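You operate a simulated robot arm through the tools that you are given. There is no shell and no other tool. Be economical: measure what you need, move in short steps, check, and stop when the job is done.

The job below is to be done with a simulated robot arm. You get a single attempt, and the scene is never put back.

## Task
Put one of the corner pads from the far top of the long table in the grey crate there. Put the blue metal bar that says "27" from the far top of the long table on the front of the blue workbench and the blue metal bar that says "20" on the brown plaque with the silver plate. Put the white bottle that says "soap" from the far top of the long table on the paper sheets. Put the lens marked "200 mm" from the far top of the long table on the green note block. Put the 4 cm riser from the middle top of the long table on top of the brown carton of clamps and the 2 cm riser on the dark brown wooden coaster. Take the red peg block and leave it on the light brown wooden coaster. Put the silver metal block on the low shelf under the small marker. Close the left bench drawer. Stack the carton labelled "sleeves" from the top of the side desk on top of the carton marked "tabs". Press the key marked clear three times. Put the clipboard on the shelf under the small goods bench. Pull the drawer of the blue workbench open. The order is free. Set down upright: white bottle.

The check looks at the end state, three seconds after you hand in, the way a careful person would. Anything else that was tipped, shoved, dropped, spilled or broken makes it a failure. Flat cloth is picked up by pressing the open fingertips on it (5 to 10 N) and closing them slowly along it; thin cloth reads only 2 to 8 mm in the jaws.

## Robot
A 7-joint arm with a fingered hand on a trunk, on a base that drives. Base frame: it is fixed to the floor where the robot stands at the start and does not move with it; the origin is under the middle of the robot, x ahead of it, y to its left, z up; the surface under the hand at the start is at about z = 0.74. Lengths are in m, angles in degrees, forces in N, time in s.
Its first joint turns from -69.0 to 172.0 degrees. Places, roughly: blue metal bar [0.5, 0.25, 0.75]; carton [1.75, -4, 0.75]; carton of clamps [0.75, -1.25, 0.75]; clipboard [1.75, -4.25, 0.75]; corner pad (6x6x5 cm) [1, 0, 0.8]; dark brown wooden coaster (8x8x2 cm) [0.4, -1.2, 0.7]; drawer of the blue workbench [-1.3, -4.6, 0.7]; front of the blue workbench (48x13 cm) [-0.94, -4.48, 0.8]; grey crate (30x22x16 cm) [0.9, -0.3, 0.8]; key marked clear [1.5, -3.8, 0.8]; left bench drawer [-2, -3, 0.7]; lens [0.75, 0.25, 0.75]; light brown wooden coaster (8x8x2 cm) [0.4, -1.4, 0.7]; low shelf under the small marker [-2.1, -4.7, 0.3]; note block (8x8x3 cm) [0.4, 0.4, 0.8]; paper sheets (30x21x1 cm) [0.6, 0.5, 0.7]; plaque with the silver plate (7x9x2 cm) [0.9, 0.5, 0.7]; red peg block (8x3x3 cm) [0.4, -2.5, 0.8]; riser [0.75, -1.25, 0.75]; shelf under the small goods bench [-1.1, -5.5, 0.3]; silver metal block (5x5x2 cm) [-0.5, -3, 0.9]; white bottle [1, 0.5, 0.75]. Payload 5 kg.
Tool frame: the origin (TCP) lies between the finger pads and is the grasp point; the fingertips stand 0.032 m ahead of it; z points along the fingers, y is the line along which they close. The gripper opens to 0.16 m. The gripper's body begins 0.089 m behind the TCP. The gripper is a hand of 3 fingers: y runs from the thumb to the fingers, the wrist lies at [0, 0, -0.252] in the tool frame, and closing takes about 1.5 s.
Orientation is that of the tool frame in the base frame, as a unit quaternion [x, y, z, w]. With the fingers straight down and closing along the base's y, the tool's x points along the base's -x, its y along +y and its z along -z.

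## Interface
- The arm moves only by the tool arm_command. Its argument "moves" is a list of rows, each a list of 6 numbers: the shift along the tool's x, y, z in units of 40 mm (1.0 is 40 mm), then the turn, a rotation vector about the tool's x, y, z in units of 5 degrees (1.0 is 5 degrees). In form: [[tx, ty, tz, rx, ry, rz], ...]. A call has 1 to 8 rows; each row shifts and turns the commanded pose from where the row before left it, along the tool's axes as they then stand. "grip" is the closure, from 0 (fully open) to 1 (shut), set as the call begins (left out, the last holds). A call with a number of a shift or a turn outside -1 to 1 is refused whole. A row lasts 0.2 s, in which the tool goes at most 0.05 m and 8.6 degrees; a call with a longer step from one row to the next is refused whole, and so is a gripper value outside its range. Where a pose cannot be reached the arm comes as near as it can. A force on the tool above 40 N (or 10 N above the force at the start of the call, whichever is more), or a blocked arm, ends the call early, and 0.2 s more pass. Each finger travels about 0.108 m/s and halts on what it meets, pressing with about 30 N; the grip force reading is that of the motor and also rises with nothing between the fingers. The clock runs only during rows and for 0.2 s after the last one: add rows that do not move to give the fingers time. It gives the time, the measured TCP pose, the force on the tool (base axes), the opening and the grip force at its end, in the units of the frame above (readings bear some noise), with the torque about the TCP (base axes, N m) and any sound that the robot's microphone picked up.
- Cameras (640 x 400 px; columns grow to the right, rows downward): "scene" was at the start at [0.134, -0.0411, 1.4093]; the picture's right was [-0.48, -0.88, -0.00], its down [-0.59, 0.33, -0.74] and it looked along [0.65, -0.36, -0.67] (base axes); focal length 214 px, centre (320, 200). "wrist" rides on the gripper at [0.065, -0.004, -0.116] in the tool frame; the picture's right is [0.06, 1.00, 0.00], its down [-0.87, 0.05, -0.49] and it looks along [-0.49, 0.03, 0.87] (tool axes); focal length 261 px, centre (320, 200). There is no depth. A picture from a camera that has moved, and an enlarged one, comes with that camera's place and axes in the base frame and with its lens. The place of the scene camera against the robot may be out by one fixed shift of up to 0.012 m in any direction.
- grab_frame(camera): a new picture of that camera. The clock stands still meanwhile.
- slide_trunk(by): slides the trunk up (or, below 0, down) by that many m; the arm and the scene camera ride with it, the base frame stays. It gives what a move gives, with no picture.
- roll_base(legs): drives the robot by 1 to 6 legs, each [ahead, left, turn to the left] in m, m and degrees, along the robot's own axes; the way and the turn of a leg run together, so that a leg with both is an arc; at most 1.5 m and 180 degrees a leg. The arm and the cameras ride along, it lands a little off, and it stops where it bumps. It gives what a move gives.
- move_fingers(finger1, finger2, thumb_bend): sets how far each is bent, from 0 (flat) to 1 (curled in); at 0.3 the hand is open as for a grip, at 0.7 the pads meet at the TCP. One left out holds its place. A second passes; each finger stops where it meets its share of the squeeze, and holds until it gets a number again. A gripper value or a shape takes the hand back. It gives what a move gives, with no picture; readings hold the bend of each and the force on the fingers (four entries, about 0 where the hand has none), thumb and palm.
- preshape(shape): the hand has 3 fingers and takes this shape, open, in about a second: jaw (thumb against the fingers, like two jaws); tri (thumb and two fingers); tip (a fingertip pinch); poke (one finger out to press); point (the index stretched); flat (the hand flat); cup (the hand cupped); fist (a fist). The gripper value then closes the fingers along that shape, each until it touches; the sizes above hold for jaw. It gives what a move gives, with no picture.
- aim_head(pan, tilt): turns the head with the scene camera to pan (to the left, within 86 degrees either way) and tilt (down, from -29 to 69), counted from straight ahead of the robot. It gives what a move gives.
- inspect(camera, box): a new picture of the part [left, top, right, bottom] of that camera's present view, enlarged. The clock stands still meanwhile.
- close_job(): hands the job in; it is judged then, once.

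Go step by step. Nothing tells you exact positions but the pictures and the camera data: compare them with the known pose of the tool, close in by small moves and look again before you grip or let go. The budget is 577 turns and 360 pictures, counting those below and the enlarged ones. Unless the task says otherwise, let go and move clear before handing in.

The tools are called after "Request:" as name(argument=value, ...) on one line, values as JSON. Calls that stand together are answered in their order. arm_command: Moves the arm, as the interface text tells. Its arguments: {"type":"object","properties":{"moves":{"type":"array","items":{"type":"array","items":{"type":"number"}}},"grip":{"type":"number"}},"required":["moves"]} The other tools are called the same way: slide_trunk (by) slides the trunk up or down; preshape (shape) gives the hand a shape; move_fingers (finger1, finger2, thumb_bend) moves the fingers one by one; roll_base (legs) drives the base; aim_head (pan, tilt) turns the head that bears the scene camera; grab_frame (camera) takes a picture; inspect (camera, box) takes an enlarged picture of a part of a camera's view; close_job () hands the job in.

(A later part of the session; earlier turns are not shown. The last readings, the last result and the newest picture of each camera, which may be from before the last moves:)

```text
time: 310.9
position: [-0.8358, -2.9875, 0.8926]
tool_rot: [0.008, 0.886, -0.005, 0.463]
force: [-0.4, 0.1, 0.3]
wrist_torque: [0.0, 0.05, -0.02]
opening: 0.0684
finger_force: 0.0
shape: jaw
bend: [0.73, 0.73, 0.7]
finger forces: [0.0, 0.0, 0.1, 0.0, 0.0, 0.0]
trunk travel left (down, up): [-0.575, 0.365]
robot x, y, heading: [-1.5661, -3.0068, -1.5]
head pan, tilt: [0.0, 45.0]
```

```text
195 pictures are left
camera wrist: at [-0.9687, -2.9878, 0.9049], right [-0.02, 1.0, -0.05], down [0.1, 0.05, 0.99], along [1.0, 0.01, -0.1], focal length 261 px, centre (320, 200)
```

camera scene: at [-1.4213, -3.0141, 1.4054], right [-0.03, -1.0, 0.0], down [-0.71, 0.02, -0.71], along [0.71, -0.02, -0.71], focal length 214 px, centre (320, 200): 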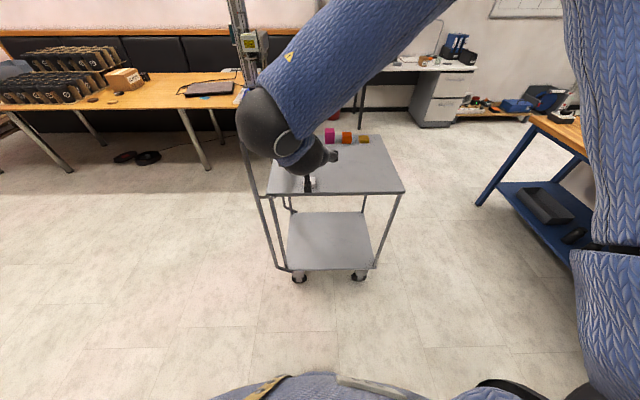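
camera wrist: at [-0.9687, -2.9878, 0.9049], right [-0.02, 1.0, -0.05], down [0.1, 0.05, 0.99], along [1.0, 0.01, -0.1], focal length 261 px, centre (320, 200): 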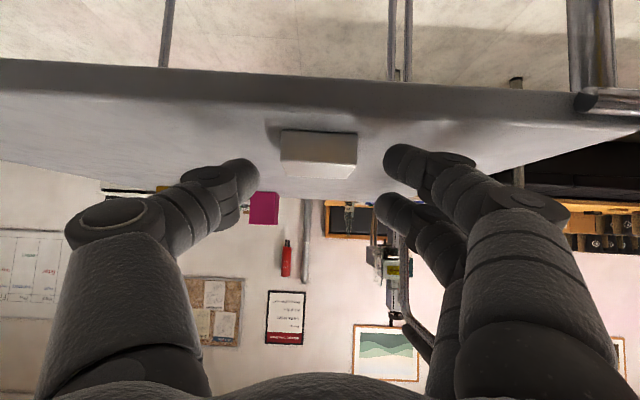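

Request:
arm_command(moves=[[0.03, 0, 0.4, 0, 0, 0], [0.05, 0, 0.4, 0, 0, 0], [0, 0, 0, 0, 0, 0]])

Request:
arm_command(moves=[[0, 0, 0, 0, 0, 0], [0, 0, 0, 0, 0, 0], [0, 0, 0, 0, 0, 0], [0, 0, 0, 0, 0, 0], [0, 0, 0, 0, 0, 0]], grip=0.95)

Request:
grab_frame(camera="wrist")

```text
time: 311.5
position: [-0.8175, -2.9849, 0.884]
tool_rot: [0.008, 0.885, 0.0, 0.466]
force: [-4.8, -0.2, 30.3]
wrist_torque: [1.2, -0.23, 0.18]
opening: 0.068
finger_force: 0.1
shape: jaw
bend: [0.76, 0.73, 0.7]
finger forces: [30.4, 0.1, 0.0, 0.0, 0.0, 0.1]
trunk travel left (down, up): [-0.575, 0.365]
robot x, y, heading: [-1.5619, -3.0085, -1.5]
head pan, tilt: [0.0, 45.0]
stopped in row 2: the force on the tool passed its limit at 49 N (the readings are from after the stop); the commanded pose is now the measured one
```

```text
time: 312.0
position: [-0.8143, -2.9854, 0.8849]
tool_rot: [0.009, 0.884, -0.001, 0.468]
force: [-2.4, -1.8, 21.2]
wrist_torque: [0.86, -0.23, 0.08]
opening: 0.0233
finger_force: 14.0
shape: jaw
bend: [0.75, 0.67, 0.7]
finger forces: [28.4, 0.0, 0.0, 0.0, 9.2, 0.0]
trunk travel left (down, up): [-0.575, 0.365]
robot x, y, heading: [-1.5625, -3.0111, -1.5]
head pan, tilt: [0.0, 45.0]
stopped in row 2: the force on the tool passed its limit at 44 N (the readings are from after the stop); the commanded pose is now the measured one
```

```text
194 pictures are left
camera wrist: at [-0.9474, -2.9863, 0.8956], right [-0.02, 1.0, -0.04], down [0.08, 0.05, 1.0], along [1.0, 0.01, -0.08], focal length 261 px, centre (320, 200)
```

wrist: 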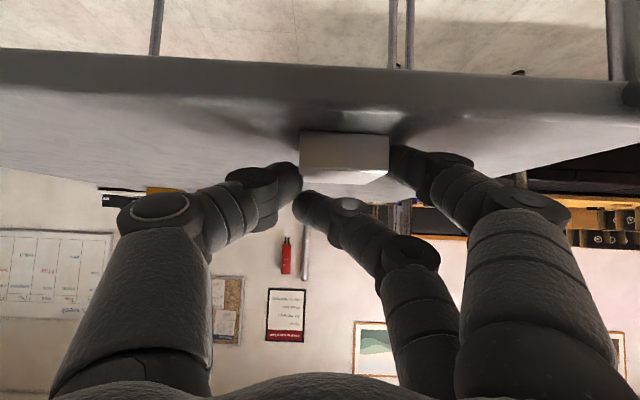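

At 55° one finger rides over the thin block. I'll release, back off, and use a 30° tilt instead.

Request:
arm_command(moves=[[0, 0, -0.15, 0, 0, 0], [0, 0, 0, 0, 0, 0], [0, 0, 0, 0, 0, 0], [0, 0, 0, 0, 0, 0]], grip=0.55)

Request:
arm_command(moves=[[0, 0, -0.9, 0, 0, 0], [0, 0, -0.9, 0, 0, 0], [0, 0, -0.9, 0, 1, 0], [0, 0, 0, 0, 1, 0], [0, 0, 0, 0, 1, 0], [0, 0, 0, 0, 1, 0], [0, 0, 0, 0, 1, 0], [0, 0, 0, 0, 0, 0]])

Request:
grab_frame(camera="wrist")

```text
time: 313.0
position: [-0.8206, -2.9851, 0.8861]
tool_rot: [0.008, 0.885, -0.001, 0.466]
force: [0.5, -1.9, 4.7]
wrist_torque: [0.13, -0.04, -0.01]
opening: 0.0696
finger_force: 0.1
shape: jaw
bend: [0.74, 0.73, 0.7]
finger forces: [4.6, 0.0, 0.0, 0.1, 0.1, 0.0]
trunk travel left (down, up): [-0.575, 0.365]
robot x, y, heading: [-1.5626, -3.0071, -1.5]
head pan, tilt: [0.0, 45.0]
```

```text
time: 314.8
position: [-0.9084, -2.9837, 0.9471]
tool_rot: [0.009, 0.965, 0.0, 0.264]
force: [-0.1, 0.6, 0.0]
wrist_torque: [-0.03, -0.02, 0.03]
opening: 0.0715
finger_force: 0.0
shape: jaw
bend: [0.73, 0.73, 0.7]
finger forces: [0.0, 0.0, 0.1, 0.0, 0.0, 0.0]
trunk travel left (down, up): [-0.575, 0.365]
robot x, y, heading: [-1.5643, -3.0096, -1.4]
head pan, tilt: [0.0, 45.0]
```

```text
193 pictures are left
camera wrist: at [-1.0242, -2.986, 1.013], right [-0.04, 1.0, -0.03], down [0.5, 0.04, 0.87], along [0.87, 0.02, -0.5], focal length 261 px, centre (320, 200)
```

wrist: 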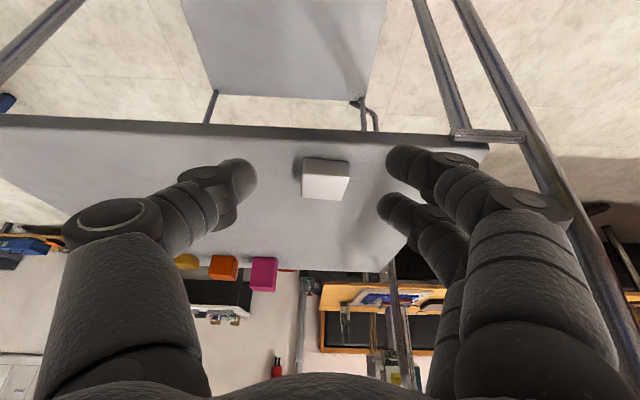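

I'll reduce the tilt to 20° so both fingers meet the thin block's side.

Request:
arm_command(moves=[[0, 0, 0, 0, 1, 0], [0, 0, 0, 0, 1, 0], [0, 0, 0, 0, 0, 0]])

Request:
arm_command(moves=[[-0.93, 0.06, 0, 0, 0, 0], [-0.93, 0.06, 0.2, 0, 0, 0], [-0.3, 0.06, 0.2, 0, 0, 0], [0, 0, 0, 0, 0, 0]])

Request:
grab_frame(camera="wrist")

```text
time: 315.6
position: [-0.9079, -2.9841, 0.9467]
tool_rot: [0.008, 0.984, 0.001, 0.178]
force: [-0.4, -0.2, -0.5]
wrist_torque: [-0.03, 0.01, 0.03]
opening: 0.0718
finger_force: 0.0
shape: jaw
bend: [0.73, 0.73, 0.7]
finger forces: [0.0, 0.1, 0.0, 0.1, 0.0, 0.0]
trunk travel left (down, up): [-0.575, 0.365]
robot x, y, heading: [-1.5616, -3.0117, -1.7]
head pan, tilt: [0.0, 45.0]
```

```text
time: 316.6
position: [-0.8232, -2.9778, 0.9624]
tool_rot: [0.009, 0.984, 0.002, 0.178]
force: [0.3, -0.8, 0.9]
wrist_torque: [-0.01, -0.03, -0.01]
opening: 0.0716
finger_force: 0.1
shape: jaw
bend: [0.73, 0.73, 0.7]
finger forces: [0.0, 0.0, 0.0, 0.0, 0.0, 0.0]
trunk travel left (down, up): [-0.575, 0.365]
robot x, y, heading: [-1.561, -3.0101, -1.4]
head pan, tilt: [0.0, 45.0]
```

```text
192 pictures are left
camera wrist: at [-0.9239, -2.9806, 1.0476], right [-0.04, 1.0, -0.02], down [0.64, 0.04, 0.77], along [0.77, 0.02, -0.64], focal length 261 px, centre (320, 200)
```

wrist: 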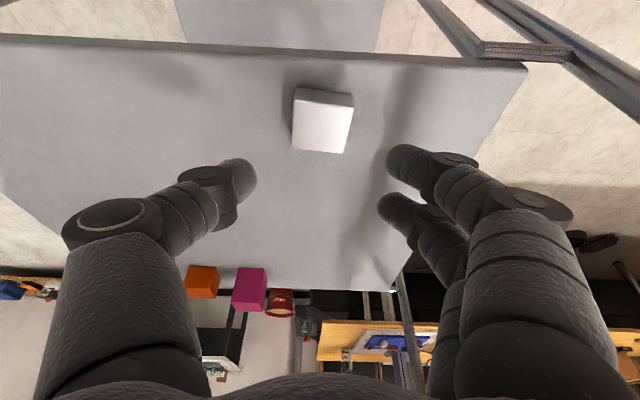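

Request:
arm_command(moves=[[0.2, 0.02, 0.9, 0, 0, 0], [0.2, 0, 0.6, 0, 0, 0], [0, 0, 0.27, 0, 0, 0], [0, 0, 0, 0, 0, 0]])

Request:
grab_frame(camera="wrist")

```text
time: 317.6
position: [-0.8122, -2.9768, 0.892]
tool_rot: [0.009, 0.984, 0.001, 0.178]
force: [0.7, -0.8, 0.2]
wrist_torque: [-0.03, 0.0, 0.01]
opening: 0.0717
finger_force: 0.2
shape: jaw
bend: [0.73, 0.73, 0.7]
finger forces: [0.1, 0.1, 0.1, 0.0, 0.0, 0.1]
trunk travel left (down, up): [-0.575, 0.365]
robot x, y, heading: [-1.5658, -3.0077, -1.5]
head pan, tilt: [0.0, 45.0]
```

```text
191 pictures are left
camera wrist: at [-0.9143, -2.9797, 0.9762], right [-0.04, 1.0, -0.02], down [0.64, 0.04, 0.77], along [0.77, 0.02, -0.64], focal length 261 px, centre (320, 200)
```

wrist: 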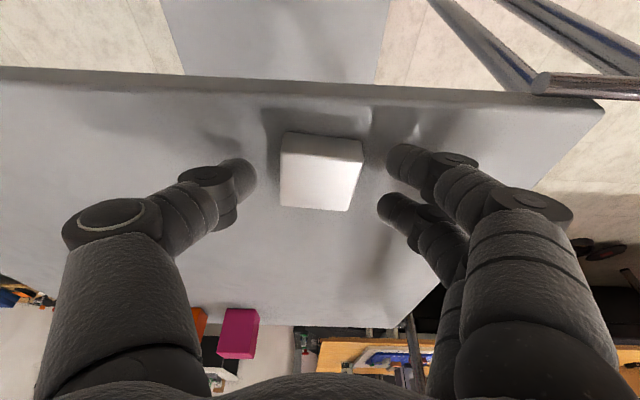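

Request:
arm_command(moves=[[0.03, 0, 0.07, 0, 0, 0], [0, 0, 0, 0, 0, 0], [0, 0, 0, 0, 0, 0], [0, 0, 0, 0, 0, 0], [0, 0, 0, 0, 0, 0], [0, 0, 0, 0, 0, 0]], grip=0.95)

Request:
grab_frame(camera="wrist")

```text
time: 319.0
position: [-0.8124, -2.9769, 0.8889]
tool_rot: [0.009, 0.984, 0.001, 0.18]
force: [3.5, -0.9, 8.1]
wrist_torque: [0.23, -0.17, -0.09]
opening: 0.04
finger_force: 30.1
shape: jaw
bend: [0.74, 0.73, 0.7]
finger forces: [17.1, 13.0, 0.0, 0.0, 27.3, 0.0]
trunk travel left (down, up): [-0.575, 0.365]
robot x, y, heading: [-1.5658, -3.0093, -1.2]
head pan, tilt: [0.0, 45.0]
```

```text
190 pictures are left
camera wrist: at [-0.9143, -2.9797, 0.9732], right [-0.04, 1.0, -0.02], down [0.64, 0.04, 0.77], along [0.77, 0.02, -0.64], focal length 261 px, centre (320, 200)
```

wrist: 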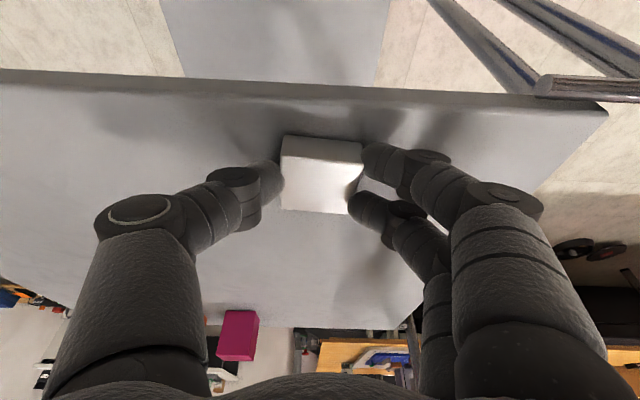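

Good grip with the 20° tilt. Lift, then turn to face the black side table.

Request:
arm_command(moves=[[-0.35, 0, -0.9, 0, 0, 0], [-0.35, 0, -0.9, 0, 0, 0], [-0.35, 0, -0.9, 0, 0, 0], [-0.35, 0, -0.9, 0, 0, 0], [-0.35, 0, -0.9, 0, 0, 0]])

Request:
roll_base(legs=[[0.1, 0, -90]])

Request:
aim_head(pan=-25, tilt=35)

Request:
grab_frame(camera="scene")

```text
time: 320.2
position: [-0.8124, -2.9772, 1.0804]
tool_rot: [0.008, 0.984, 0.002, 0.179]
force: [-0.3, -0.6, -1.4]
wrist_torque: [-0.01, -0.03, 0.02]
opening: 0.0381
finger_force: 30.1
shape: jaw
bend: [0.73, 0.74, 0.7]
finger forces: [15.0, 15.0, 0.0, 0.0, 26.0, 0.1]
trunk travel left (down, up): [-0.575, 0.365]
robot x, y, heading: [-1.5639, -3.0056, -1.5]
head pan, tilt: [0.0, 45.0]
```

```text
time: 324.5
position: [-1.4696, -3.8268, 1.08]
tool_rot: [0.702, 0.69, -0.126, 0.127]
force: [-0.9, 0.3, -1.7]
wrist_torque: [0.04, 0.0, -0.01]
opening: 0.038
finger_force: 30.0
shape: jaw
bend: [0.73, 0.74, 0.7]
finger forces: [15.1, 12.8, 0.0, 0.0, 25.8, 0.1]
trunk travel left (down, up): [-0.575, 0.365]
robot x, y, heading: [-1.5019, -3.0755, -91.4]
head pan, tilt: [0.0, 45.0]
```

```text
time: 325.4
position: [-1.4709, -3.8261, 1.0809]
tool_rot: [0.701, 0.69, -0.126, 0.128]
force: [-0.1, -0.3, -1.7]
wrist_torque: [0.02, 0.0, 0.01]
opening: 0.0382
finger_force: 30.3
shape: jaw
bend: [0.73, 0.74, 0.7]
finger forces: [15.1, 12.9, 0.0, 0.1, 25.7, 0.0]
trunk travel left (down, up): [-0.575, 0.365]
robot x, y, heading: [-1.5015, -3.0707, -91.5]
head pan, tilt: [-25.0, 35.0]
```

```text
189 pictures are left
camera scene: at [-1.5319, -3.204, 1.4203], right [-0.9, 0.44, 0.0], down [0.25, 0.51, -0.82], along [-0.36, -0.73, -0.57], focal length 214 px, centre (320, 200)
```

scene: 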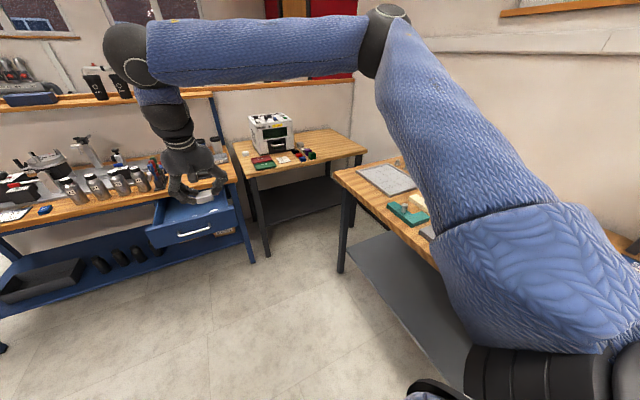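

Request:
inspect(camera="scene", box=[220, 90, 380, 260])

Request:
roll_base(legs=[[0.2, 0, 0]])

Request:
aim_head(pan=-30, tilt=45)

Request:
grab_frame(camera="scene")

```text
2.35 times, centred on (300, 175) of scene
camera zoom: at [-1.5319, -3.204, 1.4203], right [-0.9, 0.44, 0.0], down [0.25, 0.51, -0.82], along [-0.36, -0.73, -0.57], focal length 505 px, centre (367, 259)
```

zoom: 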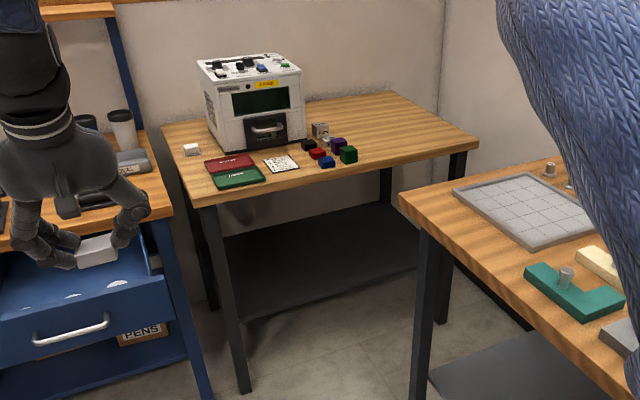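

```text
time: 326.9
position: [-1.4752, -4.027, 1.0804]
tool_rot: [0.702, 0.69, -0.125, 0.126]
force: [0.5, -0.7, -0.8]
wrist_torque: [0.04, -0.01, -0.01]
opening: 0.0381
finger_force: 29.9
shape: jaw
bend: [0.73, 0.74, 0.7]
finger forces: [15.3, 12.9, 0.0, 0.1, 25.8, 0.0]
trunk travel left (down, up): [-0.575, 0.365]
robot x, y, heading: [-1.5078, -3.274, -91.5]
head pan, tilt: [-25.0, 35.0]
```

```text
time: 327.7
position: [-1.4744, -4.0264, 1.0804]
tool_rot: [0.702, 0.69, -0.126, 0.127]
force: [0.1, 0.2, -1.8]
wrist_torque: [-0.03, 0.02, 0.0]
opening: 0.0378
finger_force: 29.6
shape: jaw
bend: [0.73, 0.74, 0.7]
finger forces: [15.1, 12.9, 0.0, 0.0, 25.8, 0.1]
trunk travel left (down, up): [-0.575, 0.365]
robot x, y, heading: [-1.5089, -3.2776, -91.3]
head pan, tilt: [-30.0, 45.0]
```

```text
187 pictures are left
camera scene: at [-1.54, -3.3933, 1.4056], right [-0.85, 0.52, 0.0], down [0.37, 0.6, -0.71], along [-0.37, -0.6, -0.71], focal length 214 px, centre (320, 200)
```

scene: 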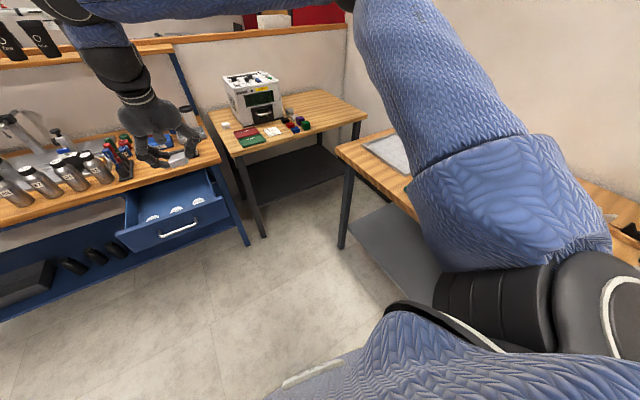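

The side table's low shelf is at z≈0.32, front edge y≈-4.47, x −1.7…−2.5. I'll tilt the tool to ~60°, then position the base in front of its left part.

Request:
arm_command(moves=[[0, 0, 0, 0, -1, 0], [0, 0, 0, 0, -1, 0], [0, 0, 0, 0, -1, 0], [0, 0, 0, 0, -1, 0], [0, 0, 0, 0, -1, 0], [0, 0, 0, 0, -1, 0], [0, 0, 0, 0, -1, 0], [0, 0, 0, 0, -1, 0]])

Request:
roll_base(legs=[[0, -0.22, 1.5], [0.1, 0, 0]])

Request:
aim_head(pan=0, tilt=45)

Request:
grab_frame(camera="scene")

Request:
grab_frame(camera="wrist")

```text
time: 329.5
position: [-1.4748, -4.0256, 1.0804]
tool_rot: [0.616, 0.605, -0.358, 0.356]
force: [0.2, -0.1, -0.4]
wrist_torque: [0.02, -0.01, -0.02]
opening: 0.0378
finger_force: 29.7
shape: jaw
bend: [0.73, 0.74, 0.7]
finger forces: [15.3, 11.4, 0.0, 0.0, 25.9, 0.0]
trunk travel left (down, up): [-0.575, 0.365]
robot x, y, heading: [-1.5052, -3.2761, -91.5]
head pan, tilt: [-30.0, 45.0]
```

```text
time: 331.9
position: [-1.6774, -4.1234, 1.0784]
tool_rot: [0.608, 0.613, -0.353, 0.36]
force: [-0.6, 0.4, -1.9]
wrist_torque: [0.02, 0.04, 0.0]
opening: 0.0383
finger_force: 30.0
shape: jaw
bend: [0.73, 0.74, 0.7]
finger forces: [15.4, 11.2, 0.2, 0.1, 25.8, 0.0]
trunk travel left (down, up): [-0.575, 0.365]
robot x, y, heading: [-1.7311, -3.3711, -89.6]
head pan, tilt: [-30.0, 45.0]
```

```text
time: 332.9
position: [-1.6773, -4.122, 1.0789]
tool_rot: [0.608, 0.613, -0.353, 0.36]
force: [-0.7, -0.1, -1.4]
wrist_torque: [0.04, 0.01, 0.02]
opening: 0.0379
finger_force: 31.0
shape: jaw
bend: [0.73, 0.74, 0.7]
finger forces: [15.5, 11.2, 0.0, 0.1, 25.9, 0.0]
trunk travel left (down, up): [-0.575, 0.365]
robot x, y, heading: [-1.7267, -3.3681, -90.0]
head pan, tilt: [0.0, 45.0]
```

```text
186 pictures are left
camera scene: at [-1.7191, -3.5032, 1.4055], right [-1.0, 0.0, 0.0], down [0.0, 0.71, -0.71], along [0.0, -0.71, -0.71], focal length 214 px, centre (320, 200)
```

scene: 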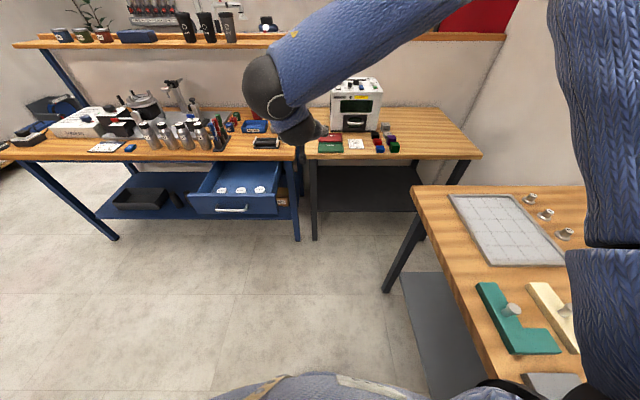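

```text
185 pictures are left
camera wrist: at [-1.683, -3.9887, 1.079], right [1.0, 0.04, -0.05], down [0.05, 0.0, 1.0], along [0.04, -1.0, 0.0], focal length 261 px, centre (320, 200)
```

wrist: 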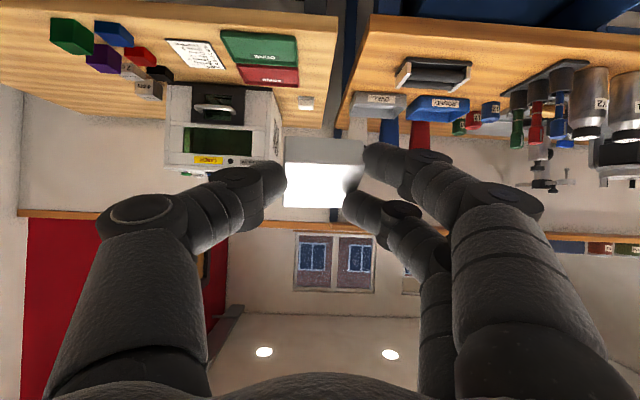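

The upper arm would come too near the right bench if I lowered here; I'll stand further left, reach right, then lower the trunk.

Request:
roll_base(legs=[[0, 0.22, 0], [0.2, 0, 0]])

Request:
arm_command(moves=[[0, -1, 0, 0, 0, 0], [0, -1, 0, 0, 0, 0], [0, -1, 0, 0, 0, 0], [0, -1, 0, 0, 0, 0], [0, -1, 0, 0, 0, 0], [0, -1, 0, 0, 0, 0], [0, -1, 0, 0, 0, 0], [0, -1, 0, 0, 0, 0]])

Request:
aim_head(pan=-20, tilt=45)

Request:
grab_frame(camera="scene")

```text
time: 335.8
position: [-1.4568, -4.3228, 1.0782]
tool_rot: [0.608, 0.613, -0.353, 0.36]
force: [-0.6, -1.0, -1.8]
wrist_torque: [0.01, -0.02, -0.03]
opening: 0.0382
finger_force: 30.2
shape: jaw
bend: [0.73, 0.74, 0.7]
finger forces: [15.4, 11.2, 0.0, 0.0, 25.9, 0.0]
trunk travel left (down, up): [-0.575, 0.365]
robot x, y, heading: [-1.5076, -3.5718, -89.9]
head pan, tilt: [0.0, 45.0]
```

```text
time: 337.6
position: [-1.7768, -4.3266, 1.0772]
tool_rot: [0.608, 0.613, -0.354, 0.36]
force: [-0.1, -0.9, -1.0]
wrist_torque: [0.03, 0.0, -0.02]
opening: 0.038
finger_force: 30.4
shape: jaw
bend: [0.73, 0.74, 0.7]
finger forces: [15.2, 10.9, 0.1, 0.1, 25.5, 0.0]
trunk travel left (down, up): [-0.575, 0.365]
robot x, y, heading: [-1.5076, -3.5699, -89.7]
head pan, tilt: [0.0, 45.0]
```

```text
time: 338.4
position: [-1.777, -4.3267, 1.0767]
tool_rot: [0.608, 0.612, -0.354, 0.361]
force: [0.5, 0.0, -0.9]
wrist_torque: [0.04, -0.04, 0.04]
opening: 0.0378
finger_force: 30.4
shape: jaw
bend: [0.73, 0.74, 0.7]
finger forces: [15.3, 10.8, 0.0, 0.1, 25.5, 0.1]
trunk travel left (down, up): [-0.575, 0.365]
robot x, y, heading: [-1.5095, -3.5709, -89.8]
head pan, tilt: [-20.0, 45.0]
```

```text
184 pictures are left
camera scene: at [-1.5257, -3.6984, 1.4055], right [-0.94, 0.34, 0.0], down [0.24, 0.67, -0.71], along [-0.24, -0.66, -0.71], focal length 214 px, centre (320, 200)
```

scene: 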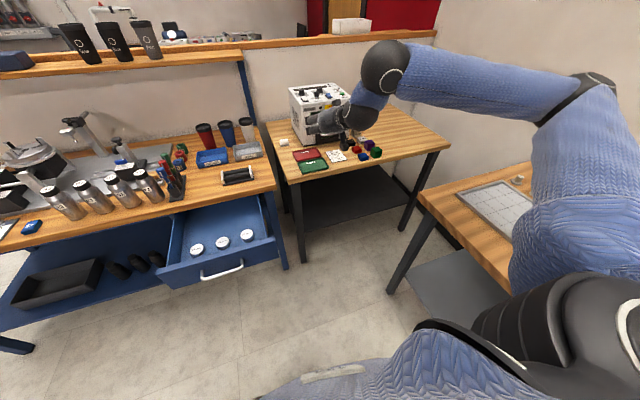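

The elbow would hit the right bench there. Better: approach obliquely from the left (heading about -118°) so the elbow stays clear. Re-centre the arm and reposition.

Request:
arm_command(moves=[[0, 1, 0, 0, 0, 0], [0, 1, 0, 0, 0, 0], [0, 1, 0, 0, 0, 0], [0, 1, 0, 0, 0, 0], [0, 1, 0, 0, 0, 0], [0, 1, 0, 0, 0, 0], [0, 0.5, 0, 0, 0, 0]])

Request:
roll_base(legs=[[0.17, 0.09, 0], [0, 0, -28]])

Request:
aim_head(pan=0, tilt=50)

Request:
grab_frame(camera="scene")

```text
time: 340.0
position: [-1.517, -4.3223, 1.077]
tool_rot: [0.608, 0.612, -0.354, 0.36]
force: [0.0, 0.1, -1.2]
wrist_torque: [0.02, -0.01, 0.02]
opening: 0.0378
finger_force: 29.6
shape: jaw
bend: [0.73, 0.74, 0.7]
finger forces: [15.2, 10.6, 0.0, 0.1, 25.3, 0.0]
trunk travel left (down, up): [-0.575, 0.365]
robot x, y, heading: [-1.5074, -3.573, -89.6]
head pan, tilt: [-20.0, 45.0]
```

```text
time: 342.9
position: [-1.7803, -4.4013, 1.0786]
tool_rot: [0.738, 0.447, -0.43, 0.264]
force: [-0.1, 0.1, -0.8]
wrist_torque: [0.03, 0.0, 0.02]
opening: 0.0382
finger_force: 30.0
shape: jaw
bend: [0.73, 0.74, 0.71]
finger forces: [15.2, 10.6, 0.0, 0.1, 25.3, 0.0]
trunk travel left (down, up): [-0.575, 0.365]
robot x, y, heading: [-1.4218, -3.7432, -118.2]
head pan, tilt: [-20.0, 45.0]
```

```text
time: 343.8
position: [-1.78, -4.4001, 1.0785]
tool_rot: [0.739, 0.447, -0.43, 0.264]
force: [0.1, -0.5, -1.3]
wrist_torque: [0.01, -0.01, 0.02]
opening: 0.0382
finger_force: 30.2
shape: jaw
bend: [0.73, 0.74, 0.71]
finger forces: [15.1, 10.6, 0.0, 0.0, 25.2, 0.1]
trunk travel left (down, up): [-0.575, 0.365]
robot x, y, heading: [-1.4171, -3.7419, -117.9]
head pan, tilt: [0.0, 50.0]
```

```text
183 pictures are left
camera scene: at [-1.4679, -3.854, 1.3986], right [-0.88, 0.47, 0.0], down [0.36, 0.68, -0.64], along [-0.3, -0.57, -0.77], focal length 214 px, centre (320, 200)
```

scene: 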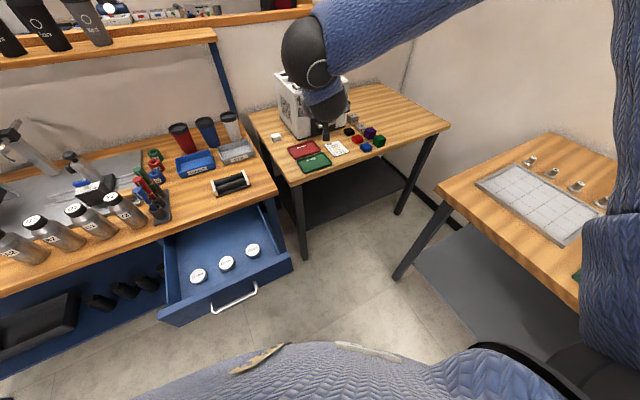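

Back off 0.15 m so the hand clears the table edge, then lower the trunk in steps.

Request:
roll_base(legs=[[-0.16, 0, 0]])

Request:
slide_trunk(by=-0.3)

Request:
grab_frame(camera="scene")

Request:
grab_frame(camera="wrist")

```text
time: 345.2
position: [-1.7029, -4.2569, 1.0794]
tool_rot: [0.739, 0.447, -0.43, 0.264]
force: [0.2, 1.1, -0.3]
wrist_torque: [0.02, 0.0, 0.04]
opening: 0.0382
finger_force: 29.9
shape: jaw
bend: [0.73, 0.74, 0.71]
finger forces: [15.1, 10.6, 0.0, 0.0, 25.3, 0.0]
trunk travel left (down, up): [-0.575, 0.365]
robot x, y, heading: [-1.339, -3.5982, -117.8]
head pan, tilt: [0.0, 50.0]
```

```text
time: 348.2
position: [-1.7035, -4.2581, 0.7785]
tool_rot: [0.738, 0.447, -0.43, 0.265]
force: [-0.1, 0.4, -1.9]
wrist_torque: [0.03, -0.02, 0.03]
opening: 0.0379
finger_force: 30.0
shape: jaw
bend: [0.73, 0.74, 0.71]
finger forces: [15.1, 10.5, 0.0, 0.0, 25.3, 0.0]
trunk travel left (down, up): [-0.275, 0.665]
robot x, y, heading: [-1.342, -3.5969, -117.9]
head pan, tilt: [0.0, 50.0]
```

```text
182 pictures are left
camera scene: at [-1.3917, -3.7113, 1.0987], right [-0.88, 0.47, 0.0], down [0.36, 0.68, -0.64], along [-0.3, -0.57, -0.77], focal length 214 px, centre (320, 200)
```

scene: 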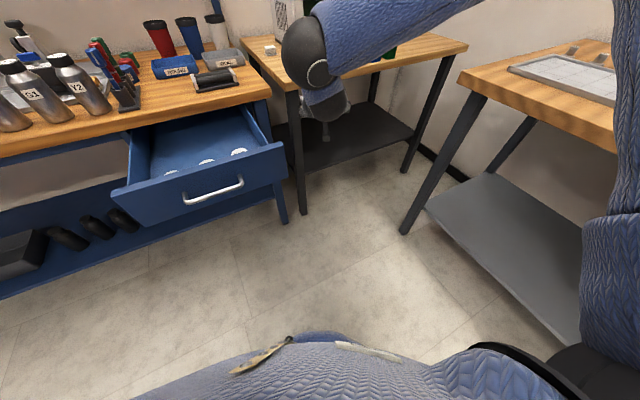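

```text
181 pictures are left
camera wrist: at [-1.6458, -4.1375, 0.7782], right [0.9, -0.43, -0.05], down [0.04, -0.02, 1.0], along [-0.43, -0.9, 0.0], focal length 261 px, centre (320, 200)
```

wrist: 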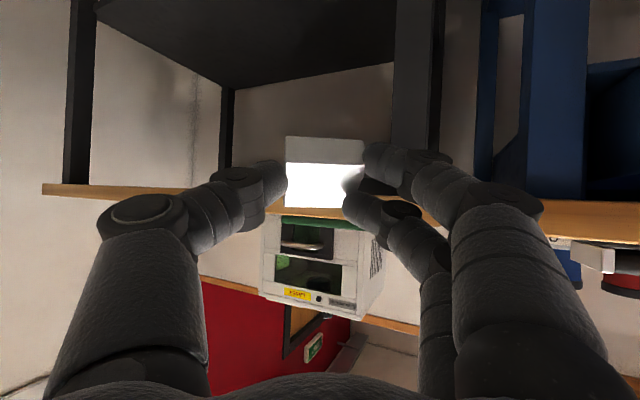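

Aiming well between the table's front legs. Lower the rest.

Request:
slide_trunk(by=-0.27)

Request:
grab_frame(camera="scene")

Request:
grab_frame(camera="wrist")

```text
time: 350.9
position: [-1.7025, -4.2588, 0.5077]
tool_rot: [0.739, 0.448, -0.429, 0.264]
force: [0.3, 1.6, -1.0]
wrist_torque: [0.02, 0.03, 0.0]
opening: 0.0376
finger_force: 30.3
shape: jaw
bend: [0.73, 0.74, 0.71]
finger forces: [15.0, 10.6, 0.0, 0.0, 25.3, 0.0]
trunk travel left (down, up): [-0.005, 0.935]
robot x, y, heading: [-1.3419, -3.5995, -117.8]
head pan, tilt: [0.0, 50.0]
```

```text
180 pictures are left
camera scene: at [-1.3917, -3.7113, 0.8287], right [-0.88, 0.47, 0.0], down [0.36, 0.68, -0.64], along [-0.3, -0.57, -0.77], focal length 214 px, centre (320, 200)
```

scene: 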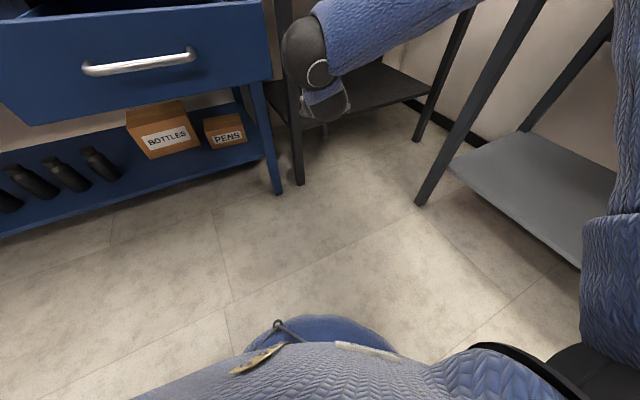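

```text
179 pictures are left
camera wrist: at [-1.6457, -4.1374, 0.5082], right [0.9, -0.43, -0.05], down [0.04, -0.02, 1.0], along [-0.43, -0.9, 0.0], focal length 261 px, centre (320, 200)
```

wrist: 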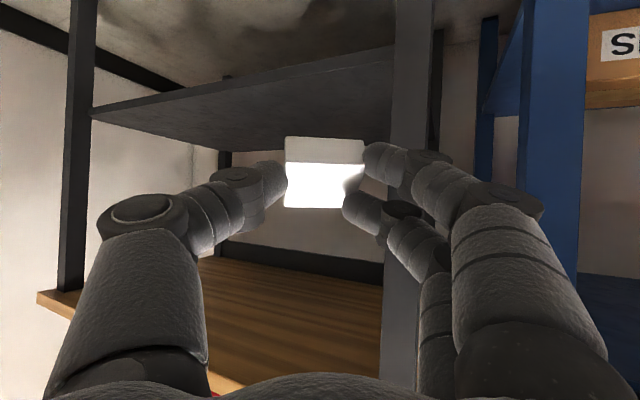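

Request:
inspect(camera="wrist", box=[60, 20, 460, 200])

```text
1.60 times, centred on (260, 110) of wrist
camera zoom: at [-1.6457, -4.1374, 0.5082], right [0.9, -0.43, -0.05], down [0.04, -0.02, 1.0], along [-0.43, -0.9, 0.0], focal length 417 px, centre (416, 344)
```

zoom: 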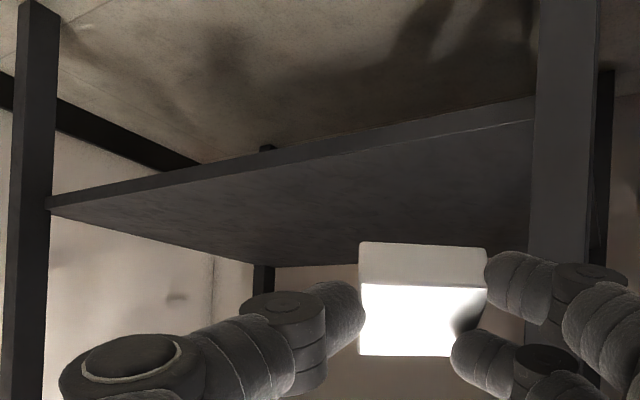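

Shelf top z≈0.33, front edge y≈-4.46. Shift 6 cm right to clear the leg, lower 8 cm, then move in.

Request:
arm_command(moves=[[0.43, -0.5, 0.25, 0, 0, 0], [0.43, -0.5, 0.25, 0, 0, 0], [0.43, -0.5, 0.25, 0, 0, 0], [0.43, 0, 0.25, 0, 0, 0]])

Request:
roll_base(legs=[[0.17, 0, 0]])

Request:
grab_frame(camera="wrist")

Request:
grab_frame(camera="scene")

```text
time: 351.9
position: [-1.7586, -4.231, 0.4276]
tool_rot: [0.739, 0.447, -0.429, 0.265]
force: [-1.0, 0.8, -0.5]
wrist_torque: [0.04, -0.01, 0.04]
opening: 0.0378
finger_force: 30.0
shape: jaw
bend: [0.73, 0.74, 0.71]
finger forces: [15.1, 10.6, 0.0, 0.0, 25.3, 0.0]
trunk travel left (down, up): [-0.005, 0.935]
robot x, y, heading: [-1.3414, -3.5983, -118.0]
head pan, tilt: [0.0, 50.0]
```

```text
time: 353.3
position: [-1.8037, -4.3, 0.4241]
tool_rot: [0.749, 0.434, -0.433, 0.25]
force: [0.5, -0.1, -0.4]
wrist_torque: [0.06, -0.04, 0.0]
opening: 0.0379
finger_force: 29.9
shape: jaw
bend: [0.73, 0.74, 0.71]
finger forces: [15.4, 10.5, 0.0, 0.0, 25.4, 0.1]
trunk travel left (down, up): [-0.005, 0.935]
robot x, y, heading: [-1.3673, -3.692, -120.7]
head pan, tilt: [0.0, 50.0]
stopped in leg 1: the robot was blocked; the commanded pose is now the measured one
```

```text
177 pictures are left
camera wrist: at [-1.7409, -4.1832, 0.4247], right [0.88, -0.47, -0.05], down [0.04, -0.03, 1.0], along [-0.47, -0.88, -0.01], focal length 261 px, centre (320, 200)
```

wrist: 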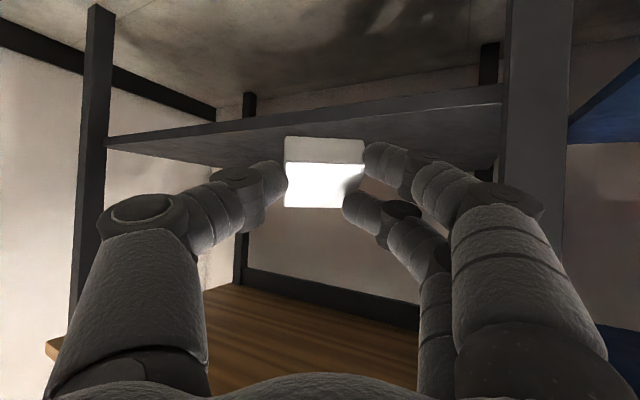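

```text
176 pictures are left
camera scene: at [-1.4183, -3.7986, 0.8314], right [-0.86, 0.51, 0.0], down [0.39, 0.65, -0.65], along [-0.33, -0.55, -0.76], focal length 214 px, centre (320, 200)
```

scene: 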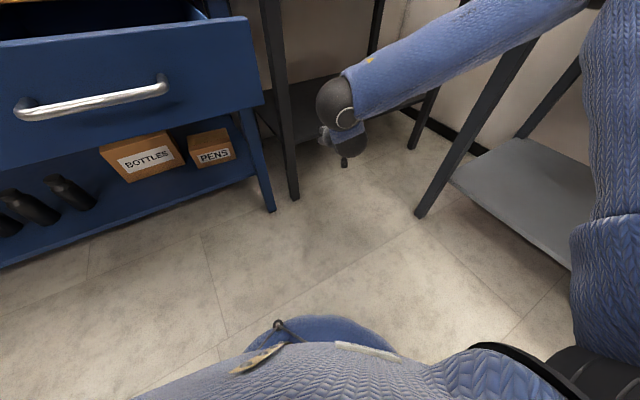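

The elbow touched the right bench's edge. Back off at once, raise the trunk and reach down with the arm instead, so the elbow stays above the bench.

Request:
roll_base(legs=[[-0.12, 0, 0]])

Request:
aim_head(pan=-40, tilt=25)

Request:
grab_frame(camera="scene")

```text
time: 354.5
position: [-1.7455, -4.1998, 0.42]
tool_rot: [0.75, 0.434, -0.431, 0.25]
force: [0.5, 0.1, -0.2]
wrist_torque: [0.04, -0.02, -0.03]
opening: 0.0377
finger_force: 29.5
shape: jaw
bend: [0.73, 0.74, 0.71]
finger forces: [15.3, 10.4, 0.0, 0.0, 25.5, 0.1]
trunk travel left (down, up): [-0.005, 0.935]
robot x, y, heading: [-1.3083, -3.5899, -120.7]
head pan, tilt: [0.0, 50.0]
```

```text
time: 355.6
position: [-1.7458, -4.2007, 0.4183]
tool_rot: [0.75, 0.434, -0.432, 0.251]
force: [0.6, 0.3, -0.9]
wrist_torque: [0.03, -0.02, -0.03]
opening: 0.0379
finger_force: 30.0
shape: jaw
bend: [0.73, 0.74, 0.71]
finger forces: [15.3, 10.5, 0.1, 0.1, 25.5, 0.0]
trunk travel left (down, up): [-0.005, 0.935]
robot x, y, heading: [-1.308, -3.5876, -120.9]
head pan, tilt: [-40.0, 25.0]
```

```text
175 pictures are left
camera scene: at [-1.4096, -3.6623, 0.866], right [-0.33, 0.94, 0.0], down [0.4, 0.14, -0.91], along [-0.86, -0.3, -0.42], focal length 214 px, centre (320, 200)
```

scene: 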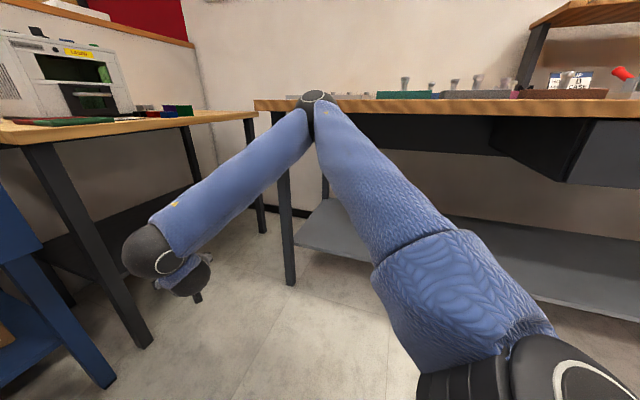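

Bench looks undisturbed. Raise the trunk 0.3 m and lower the hand by the arm.

Request:
slide_trunk(by=0.3)

Request:
arm_command(moves=[[0.86, 0, 0.5, 0, 0, 0], [0.86, 0, 0.5, 0, 0, 0], [0.86, 0, 0.5, 0, 0, 0], [0.86, 0, 0.5, 0, 0, 0], [0.86, 0, 0.5, 0, 0, 0], [0.86, 0, 0.5, 0, 0, 0], [0.86, 0, 0.5, 0, 0, 0]])

Request:
grab_frame(camera="scene")

```text
time: 358.6
position: [-1.746, -4.2005, 0.7178]
tool_rot: [0.751, 0.434, -0.431, 0.25]
force: [0.3, 0.4, -2.1]
wrist_torque: [0.03, 0.0, -0.02]
opening: 0.0379
finger_force: 29.8
shape: jaw
bend: [0.73, 0.74, 0.71]
finger forces: [15.3, 10.4, 0.0, 0.1, 25.5, 0.0]
trunk travel left (down, up): [-0.305, 0.635]
robot x, y, heading: [-1.3097, -3.5894, -121.0]
head pan, tilt: [-40.0, 25.0]
```

```text
time: 360.2
position: [-1.7466, -4.2005, 0.4416]
tool_rot: [0.749, 0.434, -0.432, 0.251]
force: [-0.3, 0.4, -1.1]
wrist_torque: [0.01, -0.04, 0.0]
opening: 0.0376
finger_force: 30.3
shape: jaw
bend: [0.73, 0.74, 0.71]
finger forces: [15.1, 10.0, 0.0, 0.0, 25.1, 0.1]
trunk travel left (down, up): [-0.305, 0.635]
robot x, y, heading: [-1.31, -3.5899, -120.8]
head pan, tilt: [-40.0, 25.0]
```

```text
174 pictures are left
camera scene: at [-1.4098, -3.6624, 1.1662], right [-0.33, 0.94, 0.0], down [0.4, 0.14, -0.91], along [-0.86, -0.3, -0.42], focal length 214 px, centre (320, 200)
```

scene: 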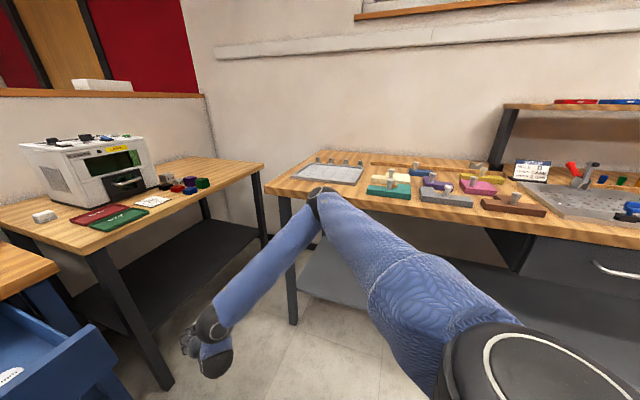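

Elbow is higher now; a bit more for margin: trunk up another 0.15 m, hand down as much.

Request:
slide_trunk(by=0.15)

Request:
arm_command(moves=[[0.86, 0, 0.5, 0, 0, 0], [0.86, 0, 0.5, 0, 0, 0], [0.86, 0, 0.5, 0, 0, 0], [0.86, 0, 0.5, 0, 0, 0]])

Request:
grab_frame(camera="scene")

```text
time: 362.0
position: [-1.7457, -4.2019, 0.5911]
tool_rot: [0.75, 0.434, -0.431, 0.251]
force: [0.1, 0.3, -1.1]
wrist_torque: [0.05, 0.02, 0.0]
opening: 0.0376
finger_force: 30.5
shape: jaw
bend: [0.73, 0.74, 0.71]
finger forces: [15.1, 10.0, 0.0, 0.1, 25.1, 0.0]
trunk travel left (down, up): [-0.455, 0.485]
robot x, y, heading: [-1.3129, -3.5871, -120.7]
head pan, tilt: [-40.0, 25.0]
```

```text
time: 363.0
position: [-1.7459, -4.2003, 0.4331]
tool_rot: [0.75, 0.433, -0.432, 0.251]
force: [-0.1, -0.4, -0.4]
wrist_torque: [0.04, -0.02, 0.05]
opening: 0.0376
finger_force: 29.8
shape: jaw
bend: [0.73, 0.74, 0.71]
finger forces: [15.0, 9.9, 0.1, 0.1, 25.0, 0.0]
trunk travel left (down, up): [-0.455, 0.485]
robot x, y, heading: [-1.3066, -3.5871, -120.9]
head pan, tilt: [-40.0, 25.0]
```

```text
173 pictures are left
camera scene: at [-1.4102, -3.6626, 1.3161], right [-0.33, 0.94, 0.0], down [0.4, 0.14, -0.91], along [-0.86, -0.3, -0.42], focal length 214 px, centre (320, 200)
```

scene: 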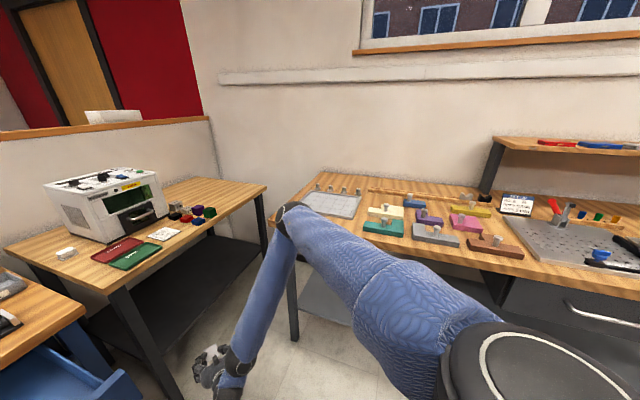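

Elbow is well above the bench now. Roll ahead 0.2 m and check.

Request:
roll_base(legs=[[0.2, 0, 0]])

Request:
grab_frame(camera="wrist")

Request:
grab_frame(camera="scene")

```text
time: 364.6
position: [-1.8492, -4.3716, 0.4305]
tool_rot: [0.75, 0.434, -0.431, 0.251]
force: [0.5, -0.9, -0.7]
wrist_torque: [0.04, -0.04, 0.02]
opening: 0.0376
finger_force: 30.2
shape: jaw
bend: [0.73, 0.74, 0.71]
finger forces: [15.0, 10.0, 0.1, 0.0, 25.0, 0.0]
trunk travel left (down, up): [-0.455, 0.485]
robot x, y, heading: [-1.4107, -3.7605, -121.0]
head pan, tilt: [-40.0, 25.0]
```

```text
172 pictures are left
camera wrist: at [-1.7862, -4.2545, 0.4325], right [0.88, -0.47, -0.05], down [0.04, -0.04, 1.0], along [-0.47, -0.88, -0.01], focal length 261 px, centre (320, 200)
```

wrist: 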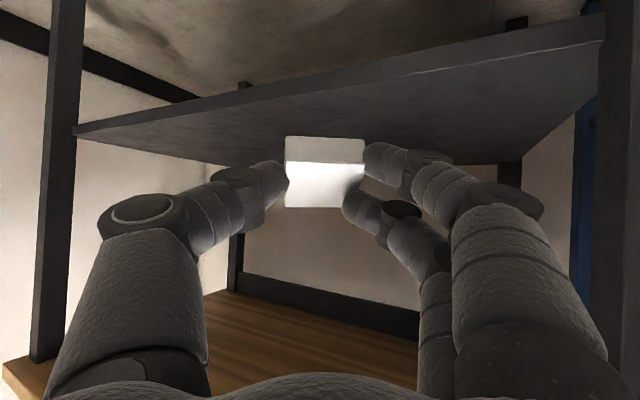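

```text
171 pictures are left
camera scene: at [-1.5131, -3.8346, 1.3159], right [-0.33, 0.94, 0.0], down [0.4, 0.14, -0.91], along [-0.86, -0.3, -0.42], focal length 214 px, centre (320, 200)
```

scene: 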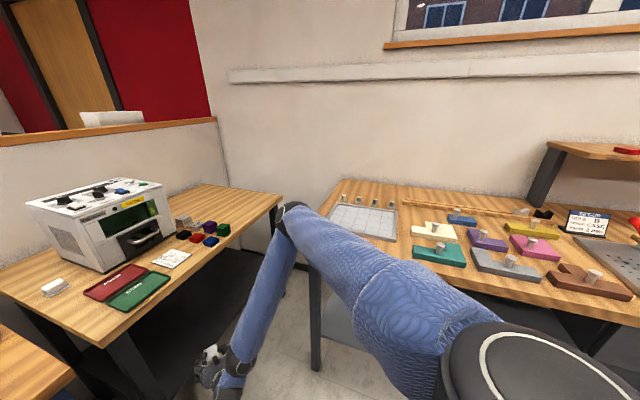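

Clear on all sides. Extend the hand 0.22 m in over the shelf.

Request:
arm_command(moves=[[-0.5, 0, 0.86, 0, 0, 0], [-0.5, 0, 0.86, 0, 0, 0], [-0.5, 0, 0.86, 0, 0, 0], [-0.5, 0, 0.86, 0, 0, 0], [-0.5, 0, 0.86, 0, 0, 0], [0, 0, 0, 0, 0, 0]])

Request:
grab_frame(camera="wrist")

Request:
grab_frame(camera="scene")

```text
time: 365.9
position: [-1.834, -4.6181, 0.5049]
tool_rot: [0.721, 0.501, -0.344, 0.334]
force: [-17.9, -6.4, -3.7]
wrist_torque: [0.19, -0.67, 0.96]
opening: 0.037
finger_force: 30.0
shape: jaw
bend: [0.73, 0.73, 0.71]
finger forces: [15.2, 10.9, 0.0, 0.0, 27.5, 0.1]
trunk travel left (down, up): [-0.455, 0.485]
robot x, y, heading: [-1.6554, -3.8845, -113.5]
head pan, tilt: [-40.0, 25.0]
stopped in row 6: the arm was blocked; the commanded pose is now the measured one
```

```text
170 pictures are left
camera wrist: at [-1.8014, -4.489, 0.513], right [0.97, -0.25, 0.08], down [-0.1, -0.04, 0.99], along [-0.24, -0.97, -0.06], focal length 261 px, centre (320, 200)
```

wrist: 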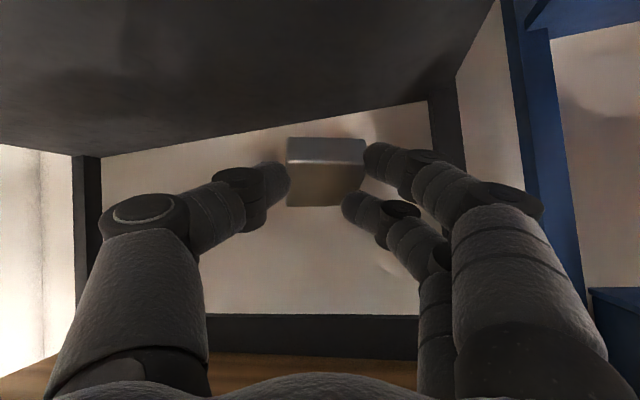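

```text
169 pictures are left
camera scene: at [-1.5169, -3.6468, 1.3492], right [-0.46, 0.88, -0.14], down [0.21, -0.04, -0.98], along [-0.86, -0.48, -0.16], focal length 214 px, centre (320, 200)
```

scene: 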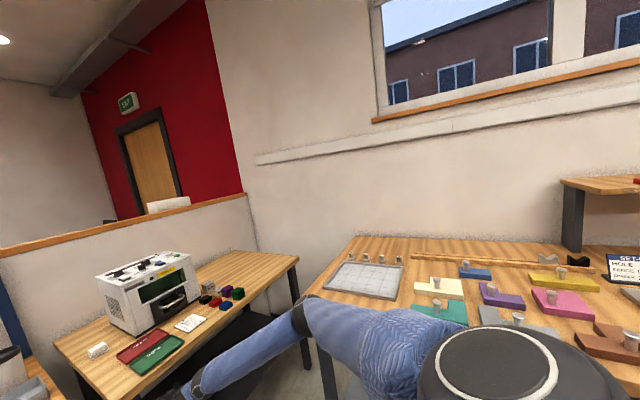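

The robot has shifted and its view is tilted; something is pressing. I'll check the state with a null move before doing anything else.

Request:
arm_command(moves=[[0, 0, 0, 0, 0, 0]])

Request:
grab_frame(camera="scene")

```text
time: 366.2
position: [-1.7512, -4.57, 0.4079]
tool_rot: [0.771, 0.492, -0.192, 0.357]
force: [-121.2, -61.4, 37.2]
wrist_torque: [7.29, -12.35, 5.5]
opening: 0.021
finger_force: 29.8
shape: jaw
bend: [0.77, 0.76, 0.75]
finger forces: [117.2, 0.0, 0.0, 0.0, 0.0, 64.4]
trunk travel left (down, up): [-0.455, 0.485]
robot x, y, heading: [-1.6657, -3.8909, -114.1]
head pan, tilt: [-40.0, 25.0]
stopped in row 1: the arm was blocked; the commanded pose is now the measured one
```

```text
168 pictures are left
camera scene: at [-1.6355, -3.5837, 1.339], right [-0.44, 0.87, -0.23], down [0.29, -0.1, -0.95], along [-0.85, -0.48, -0.21], focal length 214 px, centre (320, 200)
```

scene: 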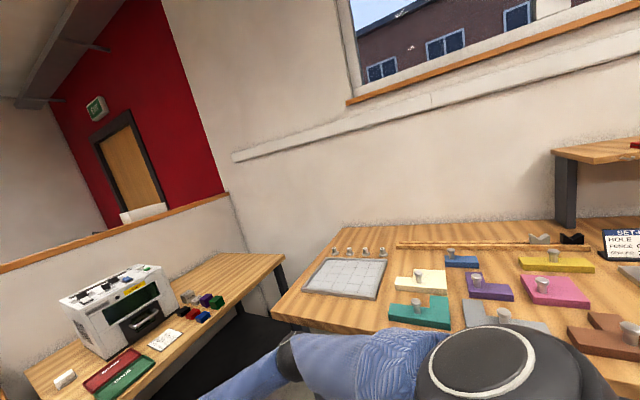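

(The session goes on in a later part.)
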